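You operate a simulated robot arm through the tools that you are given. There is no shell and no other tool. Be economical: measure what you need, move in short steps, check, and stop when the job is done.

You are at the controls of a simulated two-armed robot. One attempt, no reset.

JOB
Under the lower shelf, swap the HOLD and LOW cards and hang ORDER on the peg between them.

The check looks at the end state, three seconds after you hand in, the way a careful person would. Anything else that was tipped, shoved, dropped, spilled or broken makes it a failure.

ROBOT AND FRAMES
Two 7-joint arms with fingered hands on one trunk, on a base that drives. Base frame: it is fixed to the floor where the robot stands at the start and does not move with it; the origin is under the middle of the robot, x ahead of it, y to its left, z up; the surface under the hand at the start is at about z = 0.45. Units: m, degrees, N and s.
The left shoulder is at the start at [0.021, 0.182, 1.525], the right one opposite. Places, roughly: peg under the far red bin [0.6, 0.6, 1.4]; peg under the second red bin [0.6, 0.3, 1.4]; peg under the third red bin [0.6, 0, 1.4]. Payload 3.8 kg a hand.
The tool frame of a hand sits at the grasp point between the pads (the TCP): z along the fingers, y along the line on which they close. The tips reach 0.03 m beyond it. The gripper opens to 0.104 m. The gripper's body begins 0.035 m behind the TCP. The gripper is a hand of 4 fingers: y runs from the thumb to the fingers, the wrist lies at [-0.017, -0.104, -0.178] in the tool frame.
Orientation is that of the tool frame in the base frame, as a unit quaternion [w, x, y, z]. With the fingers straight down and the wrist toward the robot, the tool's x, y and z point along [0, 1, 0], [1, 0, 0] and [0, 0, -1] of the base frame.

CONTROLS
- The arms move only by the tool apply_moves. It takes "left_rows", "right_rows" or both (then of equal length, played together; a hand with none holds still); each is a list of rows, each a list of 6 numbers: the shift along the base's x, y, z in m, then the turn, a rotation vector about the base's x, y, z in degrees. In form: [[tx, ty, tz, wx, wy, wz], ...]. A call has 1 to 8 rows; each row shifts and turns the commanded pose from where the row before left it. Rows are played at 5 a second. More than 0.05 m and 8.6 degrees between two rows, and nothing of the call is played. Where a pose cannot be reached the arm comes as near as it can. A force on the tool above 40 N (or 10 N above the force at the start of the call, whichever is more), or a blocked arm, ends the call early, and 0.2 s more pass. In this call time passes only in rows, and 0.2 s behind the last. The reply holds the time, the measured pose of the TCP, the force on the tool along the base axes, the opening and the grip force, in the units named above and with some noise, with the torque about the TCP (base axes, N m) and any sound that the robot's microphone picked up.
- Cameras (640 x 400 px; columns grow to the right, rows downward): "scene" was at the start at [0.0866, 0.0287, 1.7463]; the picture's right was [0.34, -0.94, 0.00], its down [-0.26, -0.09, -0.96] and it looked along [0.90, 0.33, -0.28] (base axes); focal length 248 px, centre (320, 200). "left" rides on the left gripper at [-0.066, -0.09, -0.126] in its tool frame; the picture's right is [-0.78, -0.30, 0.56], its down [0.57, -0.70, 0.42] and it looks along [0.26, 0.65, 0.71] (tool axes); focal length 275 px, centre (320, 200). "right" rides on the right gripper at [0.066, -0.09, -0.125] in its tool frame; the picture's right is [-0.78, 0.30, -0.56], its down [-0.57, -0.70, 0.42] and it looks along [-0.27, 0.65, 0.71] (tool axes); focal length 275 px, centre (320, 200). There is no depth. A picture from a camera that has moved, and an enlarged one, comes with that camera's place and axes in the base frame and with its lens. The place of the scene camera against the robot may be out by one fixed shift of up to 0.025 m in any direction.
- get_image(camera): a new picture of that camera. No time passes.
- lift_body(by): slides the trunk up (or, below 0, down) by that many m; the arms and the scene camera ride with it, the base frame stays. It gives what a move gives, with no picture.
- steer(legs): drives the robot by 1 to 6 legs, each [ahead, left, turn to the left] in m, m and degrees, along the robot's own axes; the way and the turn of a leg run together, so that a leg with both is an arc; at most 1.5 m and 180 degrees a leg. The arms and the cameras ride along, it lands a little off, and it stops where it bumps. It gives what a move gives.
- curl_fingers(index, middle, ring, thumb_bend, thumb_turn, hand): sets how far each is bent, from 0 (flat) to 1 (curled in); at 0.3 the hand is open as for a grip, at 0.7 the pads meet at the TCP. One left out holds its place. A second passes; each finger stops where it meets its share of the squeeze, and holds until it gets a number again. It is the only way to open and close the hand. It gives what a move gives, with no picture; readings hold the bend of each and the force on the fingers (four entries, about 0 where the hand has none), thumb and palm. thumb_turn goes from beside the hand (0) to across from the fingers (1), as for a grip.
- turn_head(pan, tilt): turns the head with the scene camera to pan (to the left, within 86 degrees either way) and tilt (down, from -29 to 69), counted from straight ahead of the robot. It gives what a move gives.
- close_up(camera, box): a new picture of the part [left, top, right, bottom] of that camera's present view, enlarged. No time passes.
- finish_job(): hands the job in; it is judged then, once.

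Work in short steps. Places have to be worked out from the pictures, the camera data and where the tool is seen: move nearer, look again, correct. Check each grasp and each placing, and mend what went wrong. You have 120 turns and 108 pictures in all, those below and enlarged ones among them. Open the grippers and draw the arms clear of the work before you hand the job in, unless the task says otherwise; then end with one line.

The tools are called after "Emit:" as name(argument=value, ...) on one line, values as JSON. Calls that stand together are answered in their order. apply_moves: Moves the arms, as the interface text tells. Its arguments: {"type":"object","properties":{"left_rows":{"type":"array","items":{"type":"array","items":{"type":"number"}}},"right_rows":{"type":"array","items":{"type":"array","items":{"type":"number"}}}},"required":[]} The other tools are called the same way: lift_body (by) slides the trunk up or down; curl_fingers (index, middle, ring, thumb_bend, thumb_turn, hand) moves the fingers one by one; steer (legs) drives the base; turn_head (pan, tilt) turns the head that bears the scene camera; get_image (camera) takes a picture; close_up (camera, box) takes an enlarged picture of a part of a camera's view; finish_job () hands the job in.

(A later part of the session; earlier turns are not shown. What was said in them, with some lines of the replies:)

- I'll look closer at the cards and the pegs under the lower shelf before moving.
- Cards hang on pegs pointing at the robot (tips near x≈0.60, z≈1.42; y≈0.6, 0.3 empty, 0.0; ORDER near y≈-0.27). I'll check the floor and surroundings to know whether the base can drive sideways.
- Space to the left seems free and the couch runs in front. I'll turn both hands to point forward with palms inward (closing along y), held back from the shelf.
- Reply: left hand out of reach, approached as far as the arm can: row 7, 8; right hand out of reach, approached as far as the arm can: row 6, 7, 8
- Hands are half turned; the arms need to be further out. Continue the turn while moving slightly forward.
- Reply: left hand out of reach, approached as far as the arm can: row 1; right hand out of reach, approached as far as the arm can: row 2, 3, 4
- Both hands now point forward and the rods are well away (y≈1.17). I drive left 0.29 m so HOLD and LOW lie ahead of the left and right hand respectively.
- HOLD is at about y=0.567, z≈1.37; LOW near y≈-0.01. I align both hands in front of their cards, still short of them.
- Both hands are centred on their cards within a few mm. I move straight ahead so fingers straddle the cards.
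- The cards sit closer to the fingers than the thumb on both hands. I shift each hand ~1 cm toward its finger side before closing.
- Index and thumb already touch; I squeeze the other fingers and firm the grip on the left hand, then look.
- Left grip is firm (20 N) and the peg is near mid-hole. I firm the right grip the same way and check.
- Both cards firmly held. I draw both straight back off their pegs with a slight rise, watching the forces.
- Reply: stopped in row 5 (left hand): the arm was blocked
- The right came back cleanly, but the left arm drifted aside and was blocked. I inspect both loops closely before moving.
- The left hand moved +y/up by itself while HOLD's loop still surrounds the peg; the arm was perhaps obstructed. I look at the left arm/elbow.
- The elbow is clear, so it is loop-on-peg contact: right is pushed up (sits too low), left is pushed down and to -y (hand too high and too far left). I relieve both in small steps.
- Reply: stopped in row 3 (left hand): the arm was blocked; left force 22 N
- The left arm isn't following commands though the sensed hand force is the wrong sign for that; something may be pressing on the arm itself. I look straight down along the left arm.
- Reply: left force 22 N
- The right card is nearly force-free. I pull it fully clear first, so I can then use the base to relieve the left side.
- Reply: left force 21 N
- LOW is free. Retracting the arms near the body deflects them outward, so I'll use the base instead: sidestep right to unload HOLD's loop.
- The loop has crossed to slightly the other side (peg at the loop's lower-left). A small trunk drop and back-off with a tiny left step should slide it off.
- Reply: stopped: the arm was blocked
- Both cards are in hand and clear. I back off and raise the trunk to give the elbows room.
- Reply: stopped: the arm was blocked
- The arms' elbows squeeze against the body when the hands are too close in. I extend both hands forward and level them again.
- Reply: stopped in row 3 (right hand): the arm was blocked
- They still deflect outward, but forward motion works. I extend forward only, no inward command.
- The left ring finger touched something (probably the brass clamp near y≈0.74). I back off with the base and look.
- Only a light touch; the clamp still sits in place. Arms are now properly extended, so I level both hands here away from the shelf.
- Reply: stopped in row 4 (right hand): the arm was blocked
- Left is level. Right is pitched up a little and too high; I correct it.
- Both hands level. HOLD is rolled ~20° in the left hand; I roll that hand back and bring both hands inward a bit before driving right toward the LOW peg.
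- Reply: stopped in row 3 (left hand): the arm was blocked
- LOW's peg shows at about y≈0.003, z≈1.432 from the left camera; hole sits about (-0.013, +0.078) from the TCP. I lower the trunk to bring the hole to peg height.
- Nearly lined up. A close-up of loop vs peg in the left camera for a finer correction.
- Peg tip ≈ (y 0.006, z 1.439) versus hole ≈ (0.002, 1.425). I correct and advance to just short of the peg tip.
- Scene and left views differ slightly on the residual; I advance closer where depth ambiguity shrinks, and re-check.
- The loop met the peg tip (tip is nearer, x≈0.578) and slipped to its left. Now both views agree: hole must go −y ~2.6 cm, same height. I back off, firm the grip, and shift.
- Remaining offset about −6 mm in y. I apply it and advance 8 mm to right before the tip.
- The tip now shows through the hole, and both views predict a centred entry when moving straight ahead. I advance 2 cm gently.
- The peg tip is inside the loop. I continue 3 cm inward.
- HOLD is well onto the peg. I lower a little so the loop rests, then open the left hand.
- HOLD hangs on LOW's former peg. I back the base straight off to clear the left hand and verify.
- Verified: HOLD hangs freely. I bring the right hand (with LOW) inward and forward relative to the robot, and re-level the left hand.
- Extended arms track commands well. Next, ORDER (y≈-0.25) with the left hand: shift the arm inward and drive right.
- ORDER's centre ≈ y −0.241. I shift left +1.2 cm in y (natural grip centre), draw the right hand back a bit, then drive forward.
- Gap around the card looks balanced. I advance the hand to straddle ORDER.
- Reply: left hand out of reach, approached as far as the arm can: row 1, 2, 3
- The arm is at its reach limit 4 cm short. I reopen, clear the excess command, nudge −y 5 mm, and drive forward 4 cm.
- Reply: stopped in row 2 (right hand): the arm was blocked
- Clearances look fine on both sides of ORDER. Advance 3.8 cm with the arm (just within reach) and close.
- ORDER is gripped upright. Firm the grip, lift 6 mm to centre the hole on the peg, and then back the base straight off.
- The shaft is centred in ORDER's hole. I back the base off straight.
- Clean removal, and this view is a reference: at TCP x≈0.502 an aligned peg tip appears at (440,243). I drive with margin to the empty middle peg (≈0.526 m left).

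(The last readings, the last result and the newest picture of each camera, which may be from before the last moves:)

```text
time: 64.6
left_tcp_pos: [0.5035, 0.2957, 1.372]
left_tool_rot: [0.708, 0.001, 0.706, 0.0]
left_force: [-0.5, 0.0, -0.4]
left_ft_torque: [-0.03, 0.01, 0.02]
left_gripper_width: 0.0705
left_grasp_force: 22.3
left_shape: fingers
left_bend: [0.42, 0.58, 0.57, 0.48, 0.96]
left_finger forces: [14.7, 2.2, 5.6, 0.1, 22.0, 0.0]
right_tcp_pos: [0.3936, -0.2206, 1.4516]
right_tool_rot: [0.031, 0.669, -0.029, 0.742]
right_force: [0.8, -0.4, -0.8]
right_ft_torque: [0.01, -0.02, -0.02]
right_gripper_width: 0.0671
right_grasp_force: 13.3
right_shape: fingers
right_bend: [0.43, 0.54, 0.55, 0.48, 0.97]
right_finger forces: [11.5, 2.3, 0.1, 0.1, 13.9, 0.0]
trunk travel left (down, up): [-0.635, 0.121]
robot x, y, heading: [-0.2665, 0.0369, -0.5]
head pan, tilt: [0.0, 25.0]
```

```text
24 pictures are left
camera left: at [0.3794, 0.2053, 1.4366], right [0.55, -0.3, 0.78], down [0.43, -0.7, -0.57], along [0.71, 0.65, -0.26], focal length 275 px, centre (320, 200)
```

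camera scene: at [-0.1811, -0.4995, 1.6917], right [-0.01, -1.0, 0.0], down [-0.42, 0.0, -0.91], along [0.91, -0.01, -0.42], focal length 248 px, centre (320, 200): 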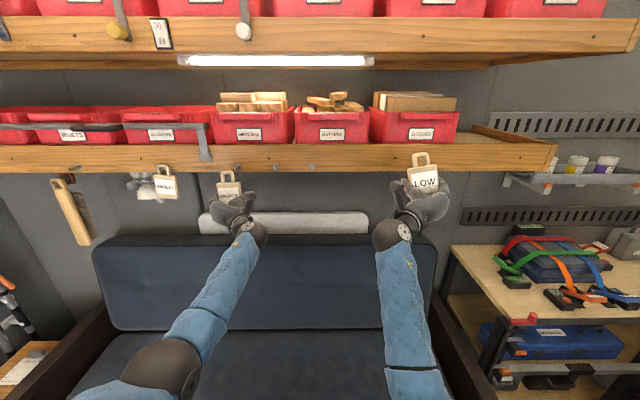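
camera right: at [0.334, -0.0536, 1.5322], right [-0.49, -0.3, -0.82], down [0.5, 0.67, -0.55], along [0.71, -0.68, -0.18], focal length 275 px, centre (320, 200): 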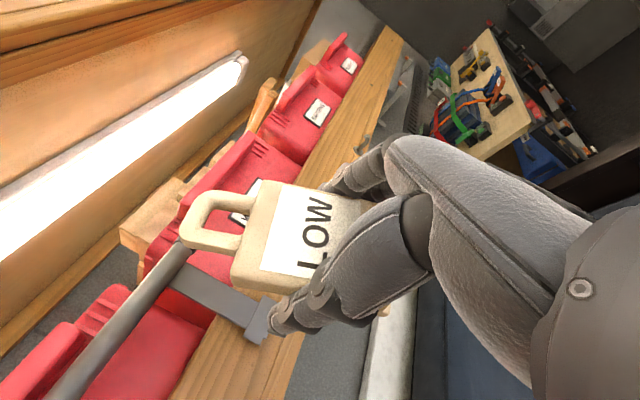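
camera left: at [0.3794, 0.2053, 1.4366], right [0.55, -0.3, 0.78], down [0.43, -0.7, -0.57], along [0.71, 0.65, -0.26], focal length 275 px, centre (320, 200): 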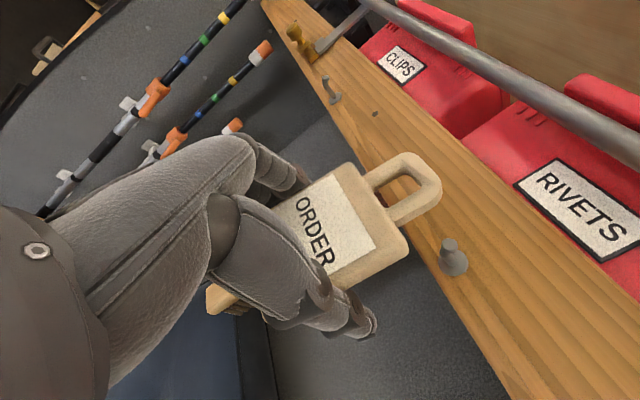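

The peg shows ~(+11,+12) px from the reference, meaning I'm about 12 mm too far left. Correct by −12 mm and compare again.

Emit:
apply_moves(left_rows=[[-0.001, -0.006, 0, 0, 0, 0], [0, -0.006, 0.0, 0, 0, 0]])

Emit:
get_image(camera="left")

```text
time: 65.2
left_tcp_pos: [0.5063, 0.2826, 1.3714]
left_tool_rot: [0.708, 0.0, 0.707, 0.0]
left_force: [0.3, 1.4, -0.4]
left_ft_torque: [0.03, -0.04, 0.01]
left_gripper_width: 0.0703
left_grasp_force: 22.3
left_shape: fingers
left_bend: [0.42, 0.58, 0.57, 0.48, 0.96]
left_finger forces: [14.7, 2.3, 5.6, 0.1, 22.2, 0.1]
right_tcp_pos: [0.3963, -0.2216, 1.4508]
right_tool_rot: [0.032, 0.67, -0.029, 0.741]
right_force: [0.7, -0.1, -1.4]
right_ft_torque: [0.01, -0.01, -0.02]
right_gripper_width: 0.067
right_grasp_force: 13.7
right_shape: fingers
right_bend: [0.43, 0.54, 0.55, 0.48, 0.97]
right_finger forces: [11.5, 2.3, 0.0, 0.0, 13.9, 0.0]
trunk travel left (down, up): [-0.635, 0.121]
robot x, y, heading: [-0.2693, 0.0322, -0.1]
head pan, tilt: [0.0, 25.0]
```

```text
23 pictures are left
camera left: at [0.3807, 0.1936, 1.4352], right [0.56, -0.3, 0.78], down [0.43, -0.7, -0.57], along [0.71, 0.65, -0.26], focal length 275 px, centre (320, 200)
```

left: 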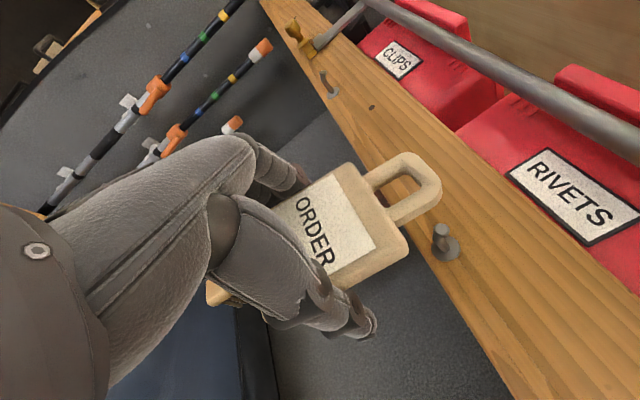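

Nearly matched (residual ~2 mm). I apply −1.5 mm y, +1.5 mm z and drive forward 3.5 cm, to just short of the tip.

Emit:
apply_moves(left_rows=[[0, -0.0015, 0.0015, 0, 0, 0]])

Emit:
steer(legs=[[0.035, 0, 0]])

Emit:
close_up(camera="left", box=[340, 120, 500, 280])

```text
time: 65.6
left_tcp_pos: [0.5032, 0.282, 1.3748]
left_tool_rot: [0.709, 0.0, 0.705, 0.0]
left_force: [-0.3, 0.6, -0.1]
left_ft_torque: [-0.01, -0.01, 0.0]
left_gripper_width: 0.0702
left_grasp_force: 22.8
left_shape: fingers
left_bend: [0.42, 0.58, 0.57, 0.48, 0.96]
left_finger forces: [14.8, 2.1, 5.5, 0.1, 22.1, 0.0]
right_tcp_pos: [0.3932, -0.2214, 1.4527]
right_tool_rot: [0.031, 0.67, -0.03, 0.742]
right_force: [-0.4, 0.5, -1.0]
right_ft_torque: [0.0, 0.0, -0.01]
right_gripper_width: 0.0672
right_grasp_force: 13.7
right_shape: fingers
right_bend: [0.43, 0.54, 0.55, 0.48, 0.97]
right_finger forces: [11.5, 2.3, 0.1, 0.1, 13.9, 0.1]
trunk travel left (down, up): [-0.635, 0.121]
robot x, y, heading: [-0.2693, 0.0336, -0.5]
head pan, tilt: [0.0, 25.0]
```

```text
time: 66.5
left_tcp_pos: [0.537, 0.2814, 1.3743]
left_tool_rot: [0.709, -0.001, 0.705, 0.0]
left_force: [-0.5, 0.5, -0.9]
left_ft_torque: [-0.01, 0.03, 0.01]
left_gripper_width: 0.0703
left_grasp_force: 22.4
left_shape: fingers
left_bend: [0.42, 0.58, 0.57, 0.48, 0.96]
left_finger forces: [14.8, 2.1, 5.6, 0.0, 22.2, 0.0]
right_tcp_pos: [0.4268, -0.222, 1.453]
right_tool_rot: [0.031, 0.669, -0.029, 0.742]
right_force: [0.2, -0.8, -0.1]
right_ft_torque: [0.01, 0.02, 0.02]
right_gripper_width: 0.0668
right_grasp_force: 14.2
right_shape: fingers
right_bend: [0.43, 0.54, 0.55, 0.48, 0.97]
right_finger forces: [11.5, 2.3, 0.1, 0.0, 13.9, 0.1]
trunk travel left (down, up): [-0.635, 0.121]
robot x, y, heading: [-0.2326, 0.0363, -0.5]
head pan, tilt: [0.0, 25.0]
```

```text
2.50 times, centred on (420, 200) of left
camera zoom: at [0.4117, 0.1919, 1.4392], right [0.55, -0.3, 0.78], down [0.43, -0.7, -0.57], along [0.71, 0.65, -0.26], focal length 688 px, centre (70, 200)
```

zoom: 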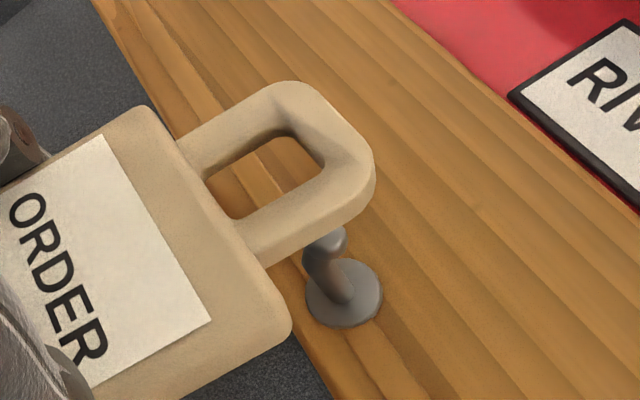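

Alignment prediction matches within ~2 mm. I continue forward with the base 3 cm, so the tip should enter the hole.

Emit:
steer(legs=[[0.028, 0, 0]])

Emit:
close_up(camera="left", box=[340, 120, 500, 280])

```text
time: 67.3
left_tcp_pos: [0.5649, 0.2811, 1.3745]
left_tool_rot: [0.709, -0.002, 0.705, 0.0]
left_force: [0.3, -0.3, -0.2]
left_ft_torque: [0.02, -0.01, 0.0]
left_gripper_width: 0.0704
left_grasp_force: 22.6
left_shape: fingers
left_bend: [0.42, 0.58, 0.57, 0.48, 0.96]
left_finger forces: [14.8, 2.2, 5.6, 0.0, 22.2, 0.1]
right_tcp_pos: [0.4545, -0.2211, 1.4541]
right_tool_rot: [0.03, 0.668, -0.03, 0.743]
right_force: [0.6, -0.1, 0.1]
right_ft_torque: [0.0, 0.0, 0.02]
right_gripper_width: 0.067
right_grasp_force: 14.2
right_shape: fingers
right_bend: [0.43, 0.54, 0.55, 0.48, 0.97]
right_finger forces: [11.5, 2.3, 0.0, 0.1, 13.8, 0.0]
trunk travel left (down, up): [-0.635, 0.121]
robot x, y, heading: [-0.2036, 0.0327, -0.2]
head pan, tilt: [0.0, 25.0]
```

```text
2.50 times, centred on (420, 200) of left
camera zoom: at [0.4389, 0.1919, 1.4396], right [0.55, -0.29, 0.78], down [0.43, -0.7, -0.57], along [0.71, 0.65, -0.26], focal length 688 px, centre (70, 200)
```

zoom: 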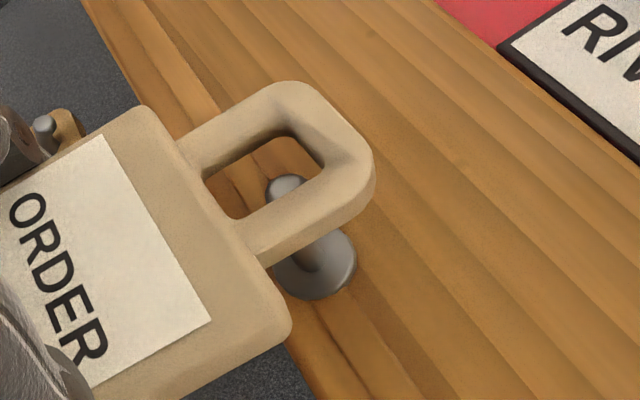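

Tip is peeking through the hole as predicted. The brush is close on the left of the fingers, so I'll watch that. Advance 2 cm more.

Emit:
steer(legs=[[0.02, 0, 0]])

Emit:
get_image(camera="left")

Emit:
close_up(camera="scene", box=[160, 140, 300, 227])

```text
time: 68.1
left_tcp_pos: [0.5834, 0.2822, 1.3752]
left_tool_rot: [0.709, -0.002, 0.705, 0.0]
left_force: [-0.4, 0.0, -0.8]
left_ft_torque: [0.01, 0.01, -0.03]
left_gripper_width: 0.0707
left_grasp_force: 22.4
left_shape: fingers
left_bend: [0.42, 0.58, 0.57, 0.48, 0.96]
left_finger forces: [14.8, 2.3, 5.6, 0.0, 21.9, 0.0]
right_tcp_pos: [0.4738, -0.2214, 1.4528]
right_tool_rot: [0.032, 0.668, -0.028, 0.743]
right_force: [0.3, 0.1, -0.1]
right_ft_torque: [-0.01, -0.02, 0.02]
right_gripper_width: 0.0668
right_grasp_force: 14.0
right_shape: fingers
right_bend: [0.43, 0.54, 0.55, 0.48, 0.97]
right_finger forces: [11.4, 2.3, 0.1, 0.0, 13.9, 0.0]
trunk travel left (down, up): [-0.635, 0.121]
robot x, y, heading: [-0.1868, 0.0336, -0.0]
head pan, tilt: [0.0, 25.0]
```

```text
20 pictures are left
camera left: at [0.4588, 0.1918, 1.4393], right [0.55, -0.29, 0.78], down [0.43, -0.7, -0.57], along [0.71, 0.65, -0.26], focal length 275 px, centre (320, 200)
```

left: 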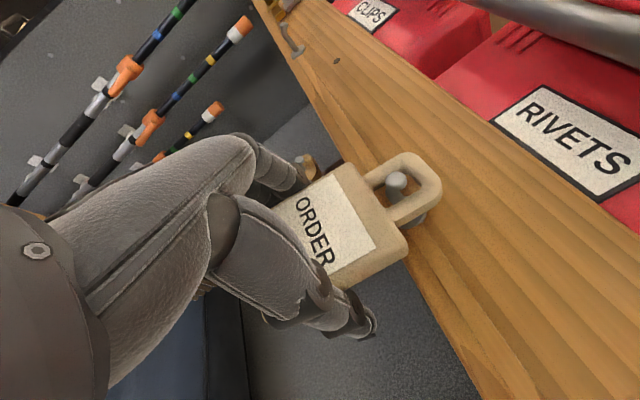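

```text
4.57 times, centred on (230, 184) of scene
camera zoom: at [-0.0967, 0.032, 1.6918], right [-0.01, -1.0, 0.0], down [-0.42, 0.0, -0.91], along [0.91, -0.01, -0.42], focal length 1134 px, centre (731, 275)
```

zoom: 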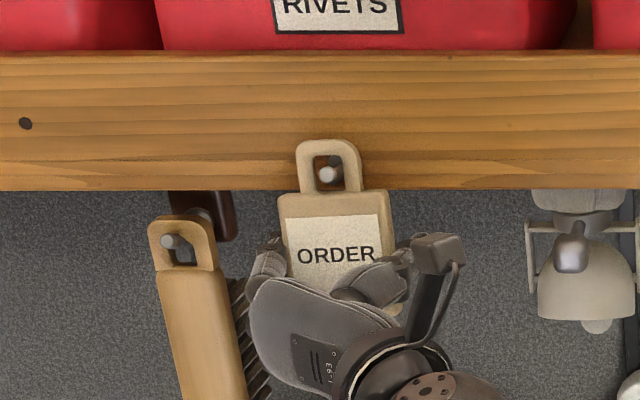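

The peg is through the loop. Bristles of the brush lie close to the knuckles, so I go just 1.6 cm further and check forces.

Emit:
steer(legs=[[0.017, 0, 0]])

Emit:
close_up(camera="scene", box=[160, 140, 300, 227])

```text
time: 68.9
left_tcp_pos: [0.6028, 0.2814, 1.3743]
left_tool_rot: [0.71, -0.001, 0.705, 0.0]
left_force: [-0.4, 0.4, -0.6]
left_ft_torque: [-0.03, -0.03, 0.01]
left_gripper_width: 0.0703
left_grasp_force: 22.9
left_shape: fingers
left_bend: [0.42, 0.58, 0.56, 0.48, 0.96]
left_finger forces: [15.0, 2.6, 5.8, 0.0, 22.6, 0.0]
right_tcp_pos: [0.4913, -0.2215, 1.4524]
right_tool_rot: [0.032, 0.669, -0.029, 0.742]
right_force: [-0.6, 0.3, 0.2]
right_ft_torque: [-0.01, 0.01, 0.0]
right_gripper_width: 0.0672
right_grasp_force: 13.9
right_shape: fingers
right_bend: [0.43, 0.54, 0.55, 0.48, 0.97]
right_finger forces: [11.5, 2.3, 0.0, 0.0, 13.8, 0.1]
trunk travel left (down, up): [-0.635, 0.121]
robot x, y, heading: [-0.1682, 0.0371, -0.2]
head pan, tilt: [0.0, 25.0]
```

```text
4.57 times, centred on (230, 184) of scene
camera zoom: at [-0.0783, 0.0321, 1.6917], right [-0.01, -1.0, 0.0], down [-0.42, 0.0, -0.91], along [0.91, -0.01, -0.42], focal length 1134 px, centre (731, 275)
```

zoom: 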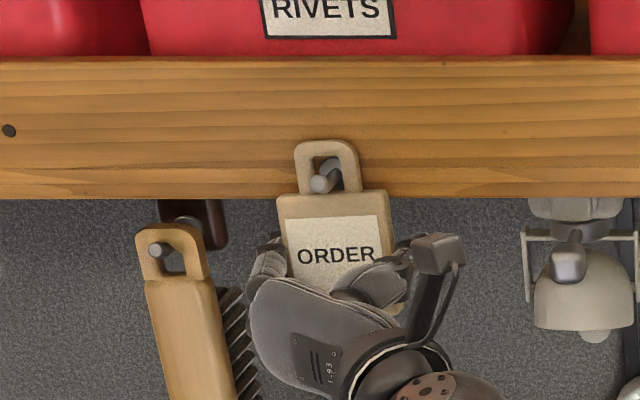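

ORDER is on the middle peg with clearance from the brush. Lower onto the peg and open modestly.

Emit:
apply_moves(left_rows=[[0, 0, -0.005, 0, 0, 0], [0, 0, -0.005, 0, 0, 0]])

Emit:
curl_fingers(hand="left", index=0.32, middle=0.34, ring=0.34, thumb_bend=0.24)

Emit:
close_up(camera="scene", box=[160, 140, 300, 227])

```text
time: 69.5
left_tcp_pos: [0.6035, 0.2815, 1.3637]
left_tool_rot: [0.709, -0.001, 0.706, 0.0]
left_force: [0.1, 0.7, 0.7]
left_ft_torque: [-0.02, -0.06, 0.01]
left_gripper_width: 0.0702
left_grasp_force: 22.3
left_shape: fingers
left_bend: [0.42, 0.58, 0.56, 0.48, 0.96]
left_finger forces: [15.3, 2.6, 5.7, 0.0, 22.6, 0.0]
right_tcp_pos: [0.4931, -0.2222, 1.4516]
right_tool_rot: [0.032, 0.669, -0.029, 0.742]
right_force: [0.6, -0.5, 0.0]
right_ft_torque: [0.01, -0.03, -0.05]
right_gripper_width: 0.0668
right_grasp_force: 14.1
right_shape: fingers
right_bend: [0.43, 0.54, 0.55, 0.48, 0.97]
right_finger forces: [11.5, 2.2, 0.1, 0.0, 13.9, 0.0]
trunk travel left (down, up): [-0.635, 0.121]
robot x, y, heading: [-0.1665, 0.0339, -0.1]
head pan, tilt: [0.0, 25.0]
```

```text
time: 70.5
left_tcp_pos: [0.6038, 0.2819, 1.364]
left_tool_rot: [0.708, 0.0, 0.706, 0.0]
left_force: [1.0, -0.8, 1.0]
left_ft_torque: [0.0, -0.02, -0.01]
left_gripper_width: 0.1068
left_grasp_force: 0.0
left_shape: fingers
left_bend: [0.32, 0.34, 0.34, 0.24, 0.97]
left_finger forces: [0.0, 0.0, 0.0, 0.0, 0.0, 0.0]
right_tcp_pos: [0.4937, -0.2215, 1.4518]
right_tool_rot: [0.032, 0.668, -0.028, 0.743]
right_force: [-0.8, 0.0, -0.5]
right_ft_torque: [-0.01, 0.04, -0.05]
right_gripper_width: 0.067
right_grasp_force: 13.7
right_shape: fingers
right_bend: [0.43, 0.54, 0.55, 0.48, 0.97]
right_finger forces: [11.5, 2.3, 0.1, 0.1, 13.9, 0.0]
trunk travel left (down, up): [-0.635, 0.121]
robot x, y, heading: [-0.1692, 0.0368, -0.2]
head pan, tilt: [0.0, 25.0]
```

```text
4.57 times, centred on (230, 184) of scene
camera zoom: at [-0.0773, 0.0319, 1.6916], right [-0.01, -1.0, 0.0], down [-0.42, 0.0, -0.91], along [0.91, -0.01, -0.42], focal length 1134 px, centre (731, 275)
```

zoom: 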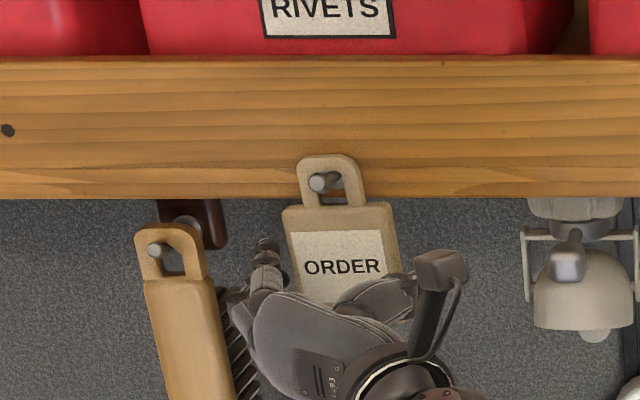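

ORDER hangs on the middle peg. I back off straight, then re-level and extend the right hand holding LOW, and retract the left a bit.

Emit:
steer(legs=[[-0.11, 0, 0]])

Emit:
apply_moves(right_rows=[[0.018, 0.02, -0.014, 1.6, 1.2, 1.0], [0.018, 0.02, -0.014, 1.6, 1.2, 1.0], [0.018, 0.02, -0.014, 1.6, 1.2, 1.0], [0.018, 0.02, -0.014, 1.6, 1.2, 1.0], [0.018, 0.02, -0.014, 1.6, 1.2, 1.0]], left_rows=[[-0.012, 0, 0, 0, 0, 0], [-0.012, 0, 0, 0, 0, 0], [-0.012, 0, 0, 0, 0, 0], [-0.012, 0, 0, 0, 0, 0], [-0.006, 0, 0, 0, 0, 0]])

Emit:
get_image(camera="scene")

```text
time: 71.7
left_tcp_pos: [0.4933, 0.2809, 1.365]
left_tool_rot: [0.709, -0.002, 0.705, 0.0]
left_force: [0.6, 0.4, -0.2]
left_ft_torque: [0.02, 0.02, -0.02]
left_gripper_width: 0.1062
left_grasp_force: 0.0
left_shape: fingers
left_bend: [0.32, 0.34, 0.34, 0.24, 0.97]
left_finger forces: [0.0, 0.0, 0.0, 0.1, 0.0, 0.0]
right_tcp_pos: [0.3824, -0.2209, 1.4521]
right_tool_rot: [0.032, 0.668, -0.029, 0.743]
right_force: [-0.4, -0.2, 0.0]
right_ft_torque: [0.03, 0.0, -0.02]
right_gripper_width: 0.0668
right_grasp_force: 13.9
right_shape: fingers
right_bend: [0.43, 0.54, 0.55, 0.48, 0.97]
right_finger forces: [11.5, 2.3, 0.0, 0.0, 13.9, 0.1]
trunk travel left (down, up): [-0.635, 0.121]
robot x, y, heading: [-0.2818, 0.0368, -0.2]
head pan, tilt: [0.0, 25.0]
```

```text
time: 72.9
left_tcp_pos: [0.4386, 0.2837, 1.3649]
left_tool_rot: [0.709, 0.0, 0.705, 0.001]
left_force: [-0.1, -0.4, -0.4]
left_ft_torque: [-0.03, -0.01, 0.0]
left_gripper_width: 0.1066
left_grasp_force: 0.0
left_shape: fingers
left_bend: [0.32, 0.34, 0.34, 0.24, 0.97]
left_finger forces: [0.1, 0.1, 0.0, 0.0, 0.1, 0.1]
right_tcp_pos: [0.4742, -0.118, 1.3822]
right_tool_rot: [-0.046, 0.708, -0.05, 0.703]
right_force: [-0.4, -0.1, -0.4]
right_ft_torque: [0.0, -0.01, 0.0]
right_gripper_width: 0.0668
right_grasp_force: 13.8
right_shape: fingers
right_bend: [0.43, 0.54, 0.55, 0.48, 0.97]
right_finger forces: [11.3, 2.1, 0.0, 0.0, 13.6, 0.0]
trunk travel left (down, up): [-0.635, 0.121]
robot x, y, heading: [-0.2807, 0.0356, -0.4]
head pan, tilt: [0.0, 25.0]
```

```text
16 pictures are left
camera scene: at [-0.1874, 0.0329, 1.6916], right [-0.01, -1.0, 0.0], down [-0.42, 0.0, -0.91], along [0.91, -0.01, -0.42], focal length 248 px, centre (320, 200)
```

scene: 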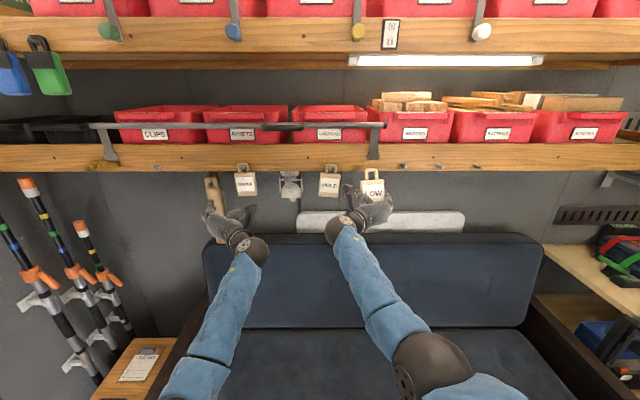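

All good: ORDER mid, HOLD right of it. HOLD's old peg is at y≈0.558; I drive left 0.66 m with the right hand extended.

Emit:
steer(legs=[[0, 0.33, 0], [0, 0.33, 0]])

Emit:
get_image(camera="right")

```text
time: 76.8
left_tcp_pos: [0.4426, 0.9315, 1.3656]
left_tool_rot: [0.708, -0.001, 0.706, 0.001]
left_force: [-0.9, -0.4, -0.1]
left_ft_torque: [-0.01, 0.02, -0.04]
left_gripper_width: 0.1068
left_grasp_force: 0.0
left_shape: fingers
left_bend: [0.32, 0.34, 0.34, 0.24, 0.97]
left_finger forces: [0.0, 0.1, 0.0, 0.1, 0.0, 0.0]
right_tcp_pos: [0.4785, 0.5285, 1.3826]
right_tool_rot: [-0.046, 0.708, -0.05, 0.703]
right_force: [-0.7, -0.8, -0.5]
right_ft_torque: [0.0, 0.04, -0.01]
right_gripper_width: 0.0669
right_grasp_force: 13.8
right_shape: fingers
right_bend: [0.43, 0.54, 0.55, 0.48, 0.97]
right_finger forces: [11.4, 2.1, 0.0, 0.0, 13.6, 0.0]
trunk travel left (down, up): [-0.635, 0.121]
robot x, y, heading: [-0.2706, 0.6857, -0.6]
head pan, tilt: [0.0, 25.0]
```

```text
15 pictures are left
camera right: at [0.3527, 0.6097, 1.4601], right [-0.56, -0.19, -0.8], down [0.43, 0.77, -0.48], along [0.71, -0.61, -0.35], focal length 275 px, centre (320, 200)
```

right: 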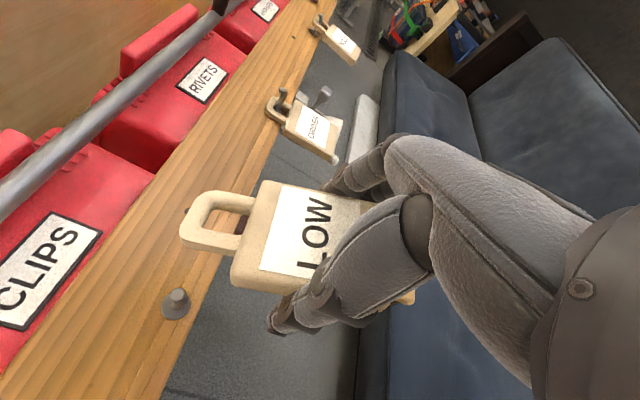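

Peg tip ≈ (y 0.560, z 1.441); LOW's hole ≈ (0.545, 1.451). I correct +15 mm y, −10 mm z and drive forward 4.5 cm, then compare.

Emit:
apply_moves(right_rows=[[0, 0.0075, -0.005, 0, 0, 0], [0, 0.0075, -0.005, 0, 0, 0]])

Emit:
steer(legs=[[0.042, 0, 0]])

Emit:
close_up(camera="right", box=[120, 160, 280, 320])

Emit:
close_up(camera="scene", box=[340, 140, 440, 202])

```text
time: 77.4
left_tcp_pos: [0.4432, 0.9315, 1.3637]
left_tool_rot: [0.708, -0.001, 0.706, 0.0]
left_force: [-0.1, 0.3, -0.6]
left_ft_torque: [0.01, -0.03, 0.05]
left_gripper_width: 0.107
left_grasp_force: 0.0
left_shape: fingers
left_bend: [0.32, 0.34, 0.34, 0.24, 0.97]
left_finger forces: [0.0, 0.0, 0.1, 0.0, 0.0, 0.1]
right_tcp_pos: [0.4763, 0.5442, 1.3724]
right_tool_rot: [-0.046, 0.707, -0.05, 0.704]
right_force: [0.3, -0.1, -0.5]
right_ft_torque: [-0.02, 0.0, -0.01]
right_gripper_width: 0.067
right_grasp_force: 14.0
right_shape: fingers
right_bend: [0.43, 0.54, 0.55, 0.48, 0.97]
right_finger forces: [11.4, 2.2, 0.0, 0.0, 13.5, 0.0]
trunk travel left (down, up): [-0.635, 0.121]
robot x, y, heading: [-0.2779, 0.6832, -0.4]
head pan, tilt: [0.0, 25.0]
```

```text
time: 78.3
left_tcp_pos: [0.4835, 0.9311, 1.3652]
left_tool_rot: [0.709, -0.002, 0.705, 0.0]
left_force: [0.6, -0.5, -0.4]
left_ft_torque: [-0.02, 0.01, -0.01]
left_gripper_width: 0.107
left_grasp_force: 0.1
left_shape: fingers
left_bend: [0.32, 0.34, 0.34, 0.24, 0.97]
left_finger forces: [0.0, 0.1, 0.0, 0.0, 0.0, 0.0]
right_tcp_pos: [0.5182, 0.5443, 1.3722]
right_tool_rot: [-0.046, 0.708, -0.049, 0.703]
right_force: [0.5, -0.3, -0.8]
right_ft_torque: [0.0, 0.03, -0.03]
right_gripper_width: 0.0669
right_grasp_force: 14.2
right_shape: fingers
right_bend: [0.43, 0.54, 0.55, 0.48, 0.97]
right_finger forces: [11.4, 2.2, 0.1, 0.0, 13.5, 0.0]
trunk travel left (down, up): [-0.635, 0.121]
robot x, y, heading: [-0.2298, 0.6864, -0.3]
head pan, tilt: [0.0, 25.0]
```

```text
2.50 times, centred on (200, 240) of right
camera zoom: at [0.393, 0.6247, 1.4511], right [-0.56, -0.19, -0.81], down [0.42, 0.77, -0.48], along [0.71, -0.61, -0.35], focal length 688 px, centre (620, 100)
```

zoom: 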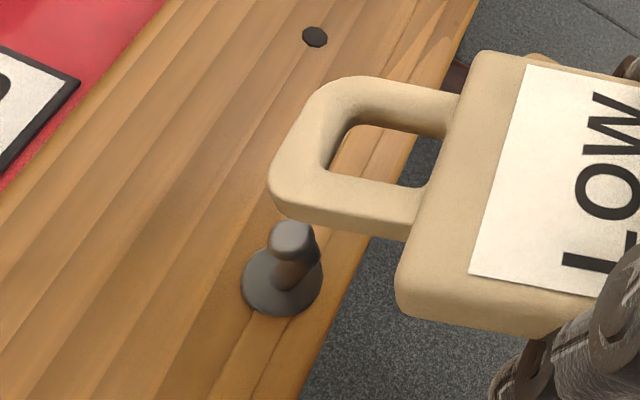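

```text
6.40 times, centred on (390, 171) of scene
camera zoom: at [-0.1431, 0.6816, 1.6918], right [-0.01, -1.0, 0.0], down [-0.42, 0.0, -0.91], along [0.91, 0.0, -0.42], focal length 1587 px, centre (-128, 386)
```

zoom: 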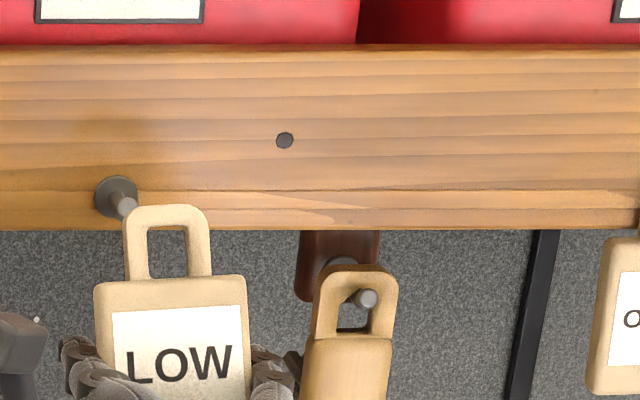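

Scene says +10 mm in y, right cam less (depth-dependent); I take +8 mm, +4 mm up, and advance 1.6 cm, where the ambiguity shrinks.

Emit:
apply_moves(right_rows=[[0.008, 0.004, 0.002, 0, 0, 0], [0.008, 0.004, 0.002, 0, 0, 0]])

Emit:
close_up(camera="right", box=[120, 160, 280, 320])

Emit:
close_up(camera="scene", box=[330, 140, 410, 190])

```text
time: 78.9
left_tcp_pos: [0.4867, 0.9326, 1.3625]
left_tool_rot: [0.708, -0.001, 0.706, 0.0]
left_force: [0.0, 0.4, -1.0]
left_ft_torque: [0.0, -0.02, -0.01]
left_gripper_width: 0.1067
left_grasp_force: 0.1
left_shape: fingers
left_bend: [0.32, 0.34, 0.34, 0.24, 0.97]
left_finger forces: [0.0, 0.0, 0.0, 0.1, 0.0, 0.0]
right_tcp_pos: [0.5207, 0.5438, 1.3715]
right_tool_rot: [-0.046, 0.708, -0.049, 0.703]
right_force: [1.4, 0.3, -0.9]
right_ft_torque: [0.01, -0.04, 0.03]
right_gripper_width: 0.0669
right_grasp_force: 13.9
right_shape: fingers
right_bend: [0.43, 0.54, 0.55, 0.48, 0.97]
right_finger forces: [11.3, 2.2, 0.0, 0.0, 13.7, 0.0]
right hand out of reach, approached as far as the arm can: row 1, 2
trunk travel left (down, up): [-0.635, 0.121]
robot x, y, heading: [-0.2334, 0.6865, -0.0]
head pan, tilt: [0.0, 25.0]
```

```text
2.50 times, centred on (200, 240) of right
camera zoom: at [0.3958, 0.6248, 1.4495], right [-0.56, -0.19, -0.8], down [0.42, 0.77, -0.48], along [0.71, -0.61, -0.36], focal length 688 px, centre (620, 100)
```

zoom: 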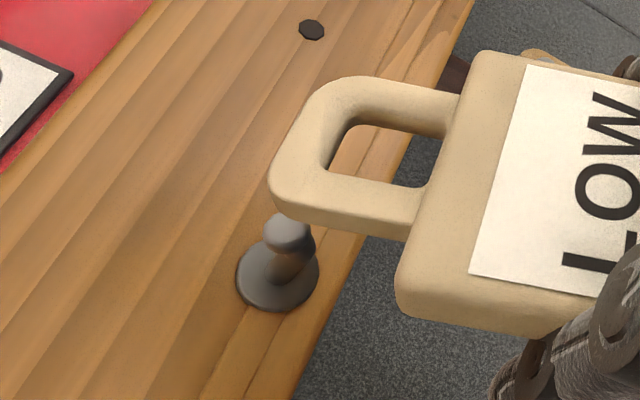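

```text
8.00 times, centred on (370, 165) of scene
camera zoom: at [-0.1398, 0.6818, 1.6915], right [-0.01, -1.0, 0.0], down [-0.42, 0.0, -0.91], along [0.91, 0.0, -0.42], focal length 1984 px, centre (-80, 480)
```

zoom: 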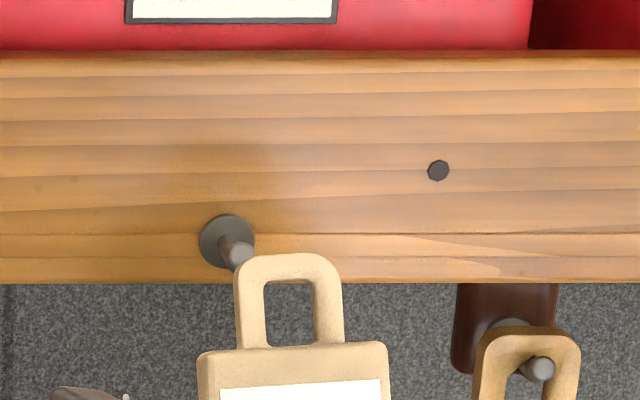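

The right arm is at its reach limit; I pull the arm back a little so the pending correction takes effect, and use the base to advance.

Emit:
apply_moves(right_rows=[[-0.018, 0, 0, 0, 0, 0], [-0.018, 0, 0, 0, 0, 0]])

Emit:
steer(legs=[[0.034, 0, 0]])

Emit:
close_up(camera="scene", box=[330, 140, 410, 190])

Emit:
close_up(camera="right", box=[120, 160, 280, 320])

```text
time: 79.5
left_tcp_pos: [0.4854, 0.932, 1.3659]
left_tool_rot: [0.708, -0.001, 0.706, 0.0]
left_force: [0.0, -0.2, -0.3]
left_ft_torque: [-0.01, 0.02, 0.01]
left_gripper_width: 0.1067
left_grasp_force: 0.1
left_shape: fingers
left_bend: [0.32, 0.34, 0.34, 0.24, 0.97]
left_finger forces: [0.0, 0.1, 0.0, 0.0, 0.1, 0.0]
right_tcp_pos: [0.4823, 0.5439, 1.3727]
right_tool_rot: [-0.046, 0.708, -0.049, 0.703]
right_force: [-0.6, 0.1, -0.9]
right_ft_torque: [-0.01, -0.01, 0.03]
right_gripper_width: 0.0671
right_grasp_force: 13.2
right_shape: fingers
right_bend: [0.43, 0.54, 0.55, 0.48, 0.97]
right_finger forces: [11.4, 2.2, 0.0, 0.0, 13.6, 0.1]
trunk travel left (down, up): [-0.635, 0.121]
robot x, y, heading: [-0.2336, 0.6848, -0.5]
head pan, tilt: [0.0, 25.0]
```

```text
time: 80.3
left_tcp_pos: [0.514, 0.9321, 1.3666]
left_tool_rot: [0.71, -0.001, 0.704, 0.0]
left_force: [-0.6, -0.7, -0.4]
left_ft_torque: [0.01, 0.0, 0.02]
left_gripper_width: 0.1067
left_grasp_force: 0.0
left_shape: fingers
left_bend: [0.32, 0.34, 0.34, 0.24, 0.97]
left_finger forces: [0.0, 0.0, 0.0, 0.1, 0.1, 0.1]
right_tcp_pos: [0.5122, 0.5438, 1.3758]
right_tool_rot: [-0.046, 0.708, -0.048, 0.703]
right_force: [0.2, -0.7, -0.4]
right_ft_torque: [0.01, -0.06, -0.02]
right_gripper_width: 0.0667
right_grasp_force: 13.8
right_shape: fingers
right_bend: [0.43, 0.54, 0.55, 0.48, 0.97]
right_finger forces: [11.4, 2.1, 0.0, 0.0, 13.7, 0.0]
trunk travel left (down, up): [-0.635, 0.121]
robot x, y, heading: [-0.2027, 0.684, -0.4]
head pan, tilt: [0.0, 25.0]
```

```text
8.00 times, centred on (370, 165) of scene
camera zoom: at [-0.1114, 0.6816, 1.6919], right [0.0, -1.0, 0.0], down [-0.42, 0.0, -0.91], along [0.91, 0.0, -0.42], focal length 1984 px, centre (-80, 480)
```

zoom: 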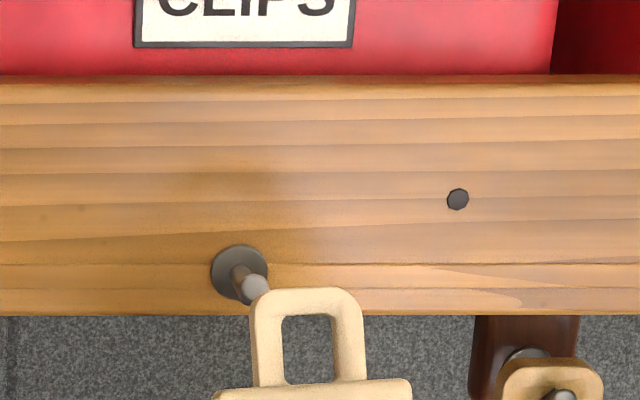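

```text
2.50 times, centred on (200, 240) of right
camera zoom: at [0.3877, 0.625, 1.452], right [-0.56, -0.19, -0.81], down [0.42, 0.77, -0.48], along [0.71, -0.61, -0.35], focal length 688 px, centre (620, 100)
```

zoom: 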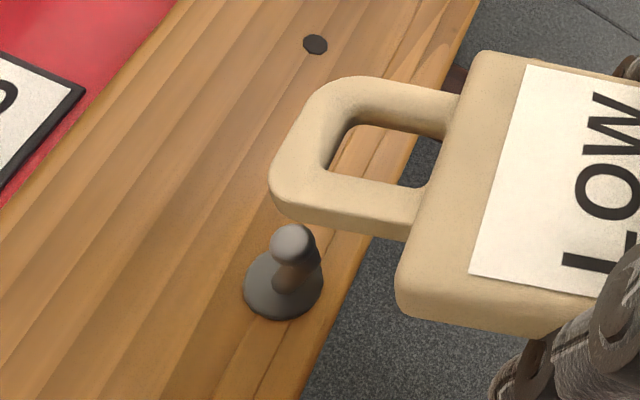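

Combining both views with a tip at x≈0.57: hole must go ≈ +9 mm y, +4 mm z. I apply this and advance 2.8 cm (arm within reach), then check.

Emit:
apply_moves(right_rows=[[0.004, 0.0045, 0.002, 0, 0, 0], [0.008, 0.0045, 0.002, 0, 0, 0], [0.008, 0, 0, 0, 0, 0], [0.006, 0, 0, 0, 0, 0]])

Emit:
close_up(camera="right", box=[120, 160, 280, 320])

```text
time: 81.3
left_tcp_pos: [0.517, 0.9337, 1.3653]
left_tool_rot: [0.709, -0.001, 0.705, 0.0]
left_force: [0.5, 0.3, 0.6]
left_ft_torque: [-0.03, 0.0, -0.01]
left_gripper_width: 0.1065
left_grasp_force: 0.0
left_shape: fingers
left_bend: [0.32, 0.34, 0.34, 0.24, 0.97]
left_finger forces: [0.0, 0.0, 0.1, 0.0, 0.0, 0.0]
right_tcp_pos: [0.5399, 0.5531, 1.3778]
right_tool_rot: [-0.047, 0.708, -0.049, 0.703]
right_force: [-0.5, 0.1, -1.0]
right_ft_torque: [-0.01, 0.03, -0.01]
right_gripper_width: 0.0667
right_grasp_force: 13.7
right_shape: fingers
right_bend: [0.43, 0.54, 0.55, 0.48, 0.97]
right_finger forces: [11.3, 2.2, 0.0, 0.0, 13.5, 0.0]
trunk travel left (down, up): [-0.635, 0.121]
robot x, y, heading: [-0.1992, 0.6861, -0.2]
head pan, tilt: [0.0, 25.0]
```

```text
2.50 times, centred on (200, 240) of right
camera zoom: at [0.4152, 0.6343, 1.4555], right [-0.56, -0.19, -0.81], down [0.42, 0.77, -0.48], along [0.71, -0.61, -0.35], focal length 688 px, centre (620, 100)
```

zoom: 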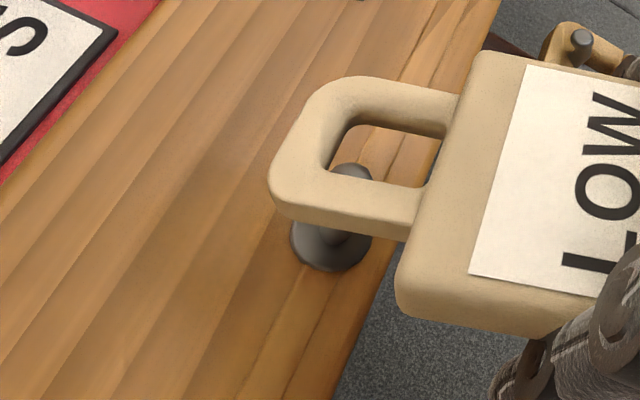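

The tip shows in the hole just as it did in the earlier successes; predicted to centre on a straight advance. Drive forward 2 cm.

Emit:
steer(legs=[[0.02, 0, 0]])

Emit:
close_up(camera="right", box=[120, 160, 280, 320])

```text
time: 82.1
left_tcp_pos: [0.5343, 0.9322, 1.3658]
left_tool_rot: [0.71, 0.0, 0.705, 0.001]
left_force: [0.1, -0.4, 0.1]
left_ft_torque: [-0.01, 0.02, 0.02]
left_gripper_width: 0.1066
left_grasp_force: 0.1
left_shape: fingers
left_bend: [0.32, 0.34, 0.34, 0.24, 0.97]
left_finger forces: [0.1, 0.0, 0.0, 0.0, 0.0, 0.0]
right_tcp_pos: [0.5584, 0.5522, 1.3782]
right_tool_rot: [-0.046, 0.707, -0.048, 0.704]
right_force: [-0.1, -0.3, 0.1]
right_ft_torque: [0.01, 0.02, 0.02]
right_gripper_width: 0.0667
right_grasp_force: 13.6
right_shape: fingers
right_bend: [0.43, 0.54, 0.55, 0.48, 0.97]
right_finger forces: [11.4, 2.3, 0.0, 0.1, 13.5, 0.0]
trunk travel left (down, up): [-0.635, 0.121]
robot x, y, heading: [-0.1828, 0.6838, -0.4]
head pan, tilt: [0.0, 25.0]
```

```text
2.50 times, centred on (200, 240) of right
camera zoom: at [0.4329, 0.634, 1.4566], right [-0.56, -0.19, -0.81], down [0.42, 0.77, -0.48], along [0.71, -0.61, -0.35], focal length 688 px, centre (620, 100)
```

zoom: 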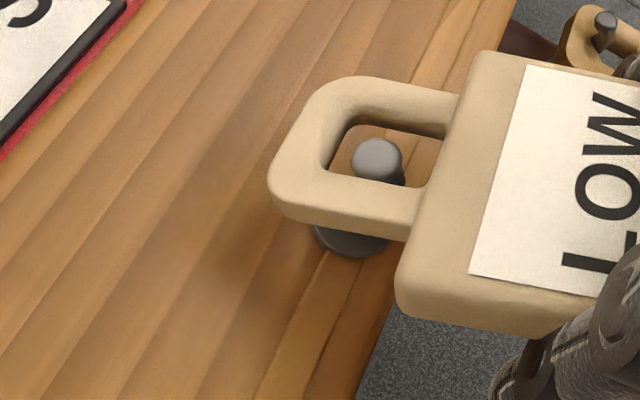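

Centred. Continue 3.4 cm in two legs.

Emit:
steer(legs=[[0.017, 0, 0], [0.017, 0, 0]])

Emit:
close_up(camera="scene", box=[320, 130, 430, 199])

```text
time: 83.3
left_tcp_pos: [0.57, 0.931, 1.367]
left_tool_rot: [0.709, -0.001, 0.705, 0.0]
left_force: [0.2, -0.9, -0.5]
left_ft_torque: [0.0, 0.01, 0.0]
left_gripper_width: 0.1067
left_grasp_force: 0.0
left_shape: fingers
left_bend: [0.32, 0.34, 0.34, 0.24, 0.97]
left_finger forces: [0.1, 0.0, 0.0, 0.0, 0.1, 0.0]
right_tcp_pos: [0.5926, 0.5525, 1.3772]
right_tool_rot: [-0.046, 0.708, -0.049, 0.703]
right_force: [0.1, -1.5, -3.4]
right_ft_torque: [-0.07, 0.01, 0.01]
right_gripper_width: 0.0652
right_grasp_force: 12.1
right_shape: fingers
right_bend: [0.43, 0.54, 0.55, 0.49, 0.98]
right_finger forces: [10.3, 2.2, 0.0, 0.0, 12.9, 0.0]
trunk travel left (down, up): [-0.635, 0.121]
robot x, y, heading: [-0.1462, 0.682, -0.1]
head pan, tilt: [0.0, 25.0]
```

```text
5.80 times, centred on (375, 164) of scene
camera zoom: at [-0.0574, 0.6811, 1.6918], right [-0.01, -1.0, 0.0], down [-0.42, 0.0, -0.91], along [0.91, 0.0, -0.42], focal length 1437 px, centre (1, 406)
```

zoom: 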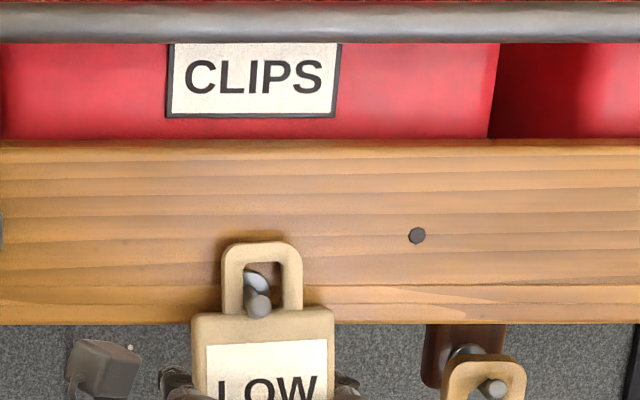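

LOW is on the peg, slightly high (peg at the hole's bottom). Lower 12 mm and release.

Emit:
apply_moves(right_rows=[[0, 0, -0.004, 0, 0, 0], [0, 0, -0.004, 0, 0, 0], [0, 0, -0.003, 0, 0, 0]])

Emit:
curl_fingers(hand="right", index=0.28, middle=0.28, ring=0.28, thumb_bend=0.24)

Emit:
close_up(camera="scene", box=[320, 130, 430, 199])

```text
time: 84.1
left_tcp_pos: [0.5719, 0.9311, 1.3651]
left_tool_rot: [0.709, -0.001, 0.705, 0.001]
left_force: [0.3, 0.8, 0.4]
left_ft_torque: [0.0, 0.02, 0.03]
left_gripper_width: 0.1067
left_grasp_force: 0.0
left_shape: fingers
left_bend: [0.32, 0.34, 0.34, 0.24, 0.97]
left_finger forces: [0.0, 0.0, 0.0, 0.0, 0.0, 0.0]
right_tcp_pos: [0.5957, 0.5536, 1.3649]
right_tool_rot: [-0.046, 0.709, -0.049, 0.702]
right_force: [-0.4, -0.4, -0.4]
right_ft_torque: [-0.01, -0.01, -0.01]
right_gripper_width: 0.0649
right_grasp_force: 12.2
right_shape: fingers
right_bend: [0.43, 0.54, 0.55, 0.49, 0.97]
right_finger forces: [10.5, 2.0, 0.1, 0.0, 12.2, 0.0]
trunk travel left (down, up): [-0.635, 0.121]
robot x, y, heading: [-0.1491, 0.6873, -0.5]
head pan, tilt: [0.0, 25.0]
```

```text
time: 85.1
left_tcp_pos: [0.5715, 0.9314, 1.3655]
left_tool_rot: [0.709, 0.0, 0.705, 0.001]
left_force: [-0.1, -0.5, 0.0]
left_ft_torque: [0.04, -0.01, 0.04]
left_gripper_width: 0.1068
left_grasp_force: 0.0
left_shape: fingers
left_bend: [0.32, 0.34, 0.34, 0.24, 0.97]
left_finger forces: [0.0, 0.0, 0.0, 0.0, 0.1, 0.0]
right_tcp_pos: [0.5962, 0.5525, 1.3652]
right_tool_rot: [-0.046, 0.708, -0.049, 0.703]
right_force: [-0.3, 0.3, 0.3]
right_ft_torque: [0.02, 0.0, 0.02]
right_gripper_width: 0.1119
right_grasp_force: 0.1
right_shape: fingers
right_bend: [0.28, 0.28, 0.28, 0.24, 0.97]
right_finger forces: [0.0, 0.0, 0.1, 0.0, 0.1, 0.1]
trunk travel left (down, up): [-0.635, 0.121]
robot x, y, heading: [-0.1457, 0.6845, -0.3]
head pan, tilt: [0.0, 25.0]
```

```text
5.80 times, centred on (375, 164) of scene
camera zoom: at [-0.0543, 0.6814, 1.6916], right [-0.01, -1.0, 0.0], down [-0.42, 0.0, -0.91], along [0.91, 0.0, -0.42], focal length 1437 px, centre (1, 406)
```

zoom: 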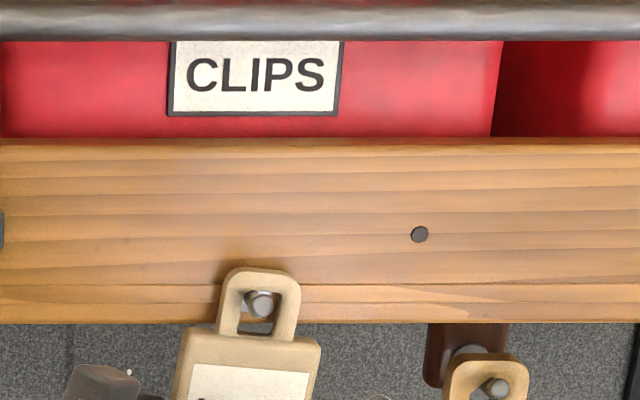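

LOW hangs on HOLD's old peg. Back off straight, then inspect the whole row.

Emit:
steer(legs=[[-0.14, 0, 0], [0, -0.3, 0]])

Emit:
get_image(camera="scene")

```text
time: 88.0
left_tcp_pos: [0.4277, 0.6323, 1.3649]
left_tool_rot: [0.709, 0.0, 0.705, 0.002]
left_force: [0.7, 0.1, 0.1]
left_ft_torque: [0.03, 0.0, 0.03]
left_gripper_width: 0.1067
left_grasp_force: 0.1
left_shape: fingers
left_bend: [0.32, 0.34, 0.34, 0.24, 0.97]
left_finger forces: [0.0, 0.0, 0.0, 0.0, 0.0, 0.1]
right_tcp_pos: [0.4522, 0.2543, 1.3656]
right_tool_rot: [-0.047, 0.709, -0.049, 0.702]
right_force: [0.8, 0.1, 0.2]
right_ft_torque: [-0.01, 0.0, -0.01]
right_gripper_width: 0.1121
right_grasp_force: 0.2
right_shape: fingers
right_bend: [0.28, 0.28, 0.28, 0.24, 0.97]
right_finger forces: [0.0, 0.1, 0.0, 0.0, 0.1, 0.1]
trunk travel left (down, up): [-0.635, 0.121]
robot x, y, heading: [-0.2884, 0.3879, -0.4]
head pan, tilt: [0.0, 25.0]
```

```text
4 pictures are left
camera scene: at [-0.1981, 0.3817, 1.6916], right [0.0, -1.0, 0.0], down [-0.42, 0.0, -0.91], along [0.91, 0.0, -0.42], focal length 248 px, centre (320, 200)
```

scene: 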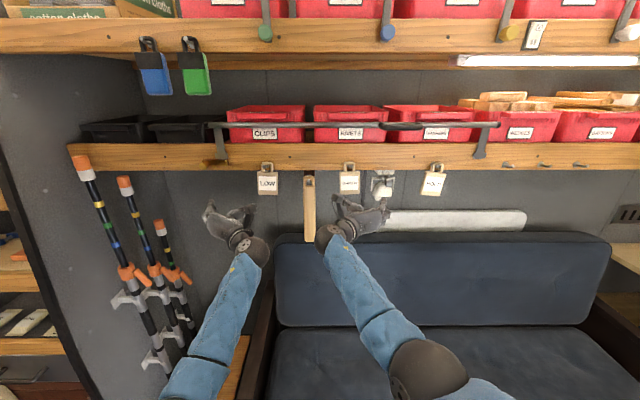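

All three cards appear placed; a close look to confirm, then back off a bit more.

Emit:
steer(legs=[[-0.08, 0, 0]])

Emit:
close_up(camera="scene", box=[230, 130, 470, 250])

```text
time: 89.1
left_tcp_pos: [0.3444, 0.634, 1.3657]
left_tool_rot: [0.71, -0.001, 0.704, 0.001]
left_force: [-0.4, -0.4, 0.3]
left_ft_torque: [0.0, 0.01, 0.0]
left_gripper_width: 0.1068
left_grasp_force: 0.1
left_shape: fingers
left_bend: [0.32, 0.34, 0.34, 0.24, 0.97]
left_finger forces: [0.0, 0.1, 0.0, 0.1, 0.0, 0.0]
right_tcp_pos: [0.3705, 0.2561, 1.3655]
right_tool_rot: [-0.047, 0.708, -0.048, 0.703]
right_force: [0.4, 0.5, 0.3]
right_ft_torque: [0.02, 0.03, 0.01]
right_gripper_width: 0.112
right_grasp_force: 0.1
right_shape: fingers
right_bend: [0.28, 0.28, 0.28, 0.24, 0.97]
right_finger forces: [0.0, 0.0, 0.0, 0.0, 0.1, 0.0]
trunk travel left (down, up): [-0.635, 0.121]
robot x, y, heading: [-0.3701, 0.3849, -0.2]
head pan, tilt: [0.0, 25.0]
```

```text
2.67 times, centred on (350, 190) of scene
camera zoom: at [-0.2808, 0.3824, 1.6918], right [0.0, -1.0, 0.0], down [-0.42, 0.0, -0.91], along [0.91, 0.0, -0.42], focal length 661 px, centre (240, 227)
```

zoom: 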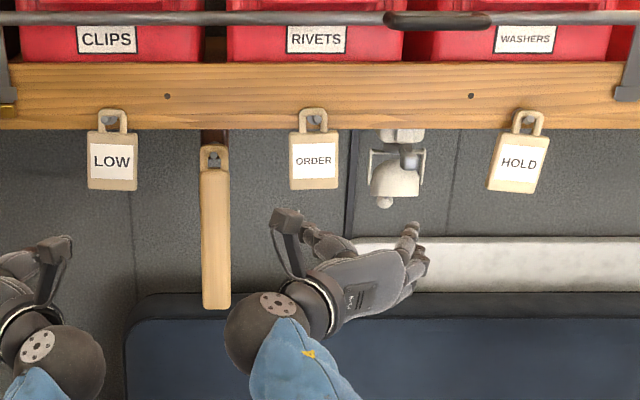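

All three cards hang straight on the right pegs (LOW left, ORDER middle, HOLD right). The hands are open and clear, and the brush and other items are in place, so I hand in.

Emit:
finish_job()

```text
The job is handed in.
```

The HOLD and LOW cards are swapped, ORDER hangs on the peg between them, and both hands are open and clear of the shelf. While moving, the left hand lightly touched something on the shelf front, probably the brass clamp left of the cards; it looked unmoved afterwards.
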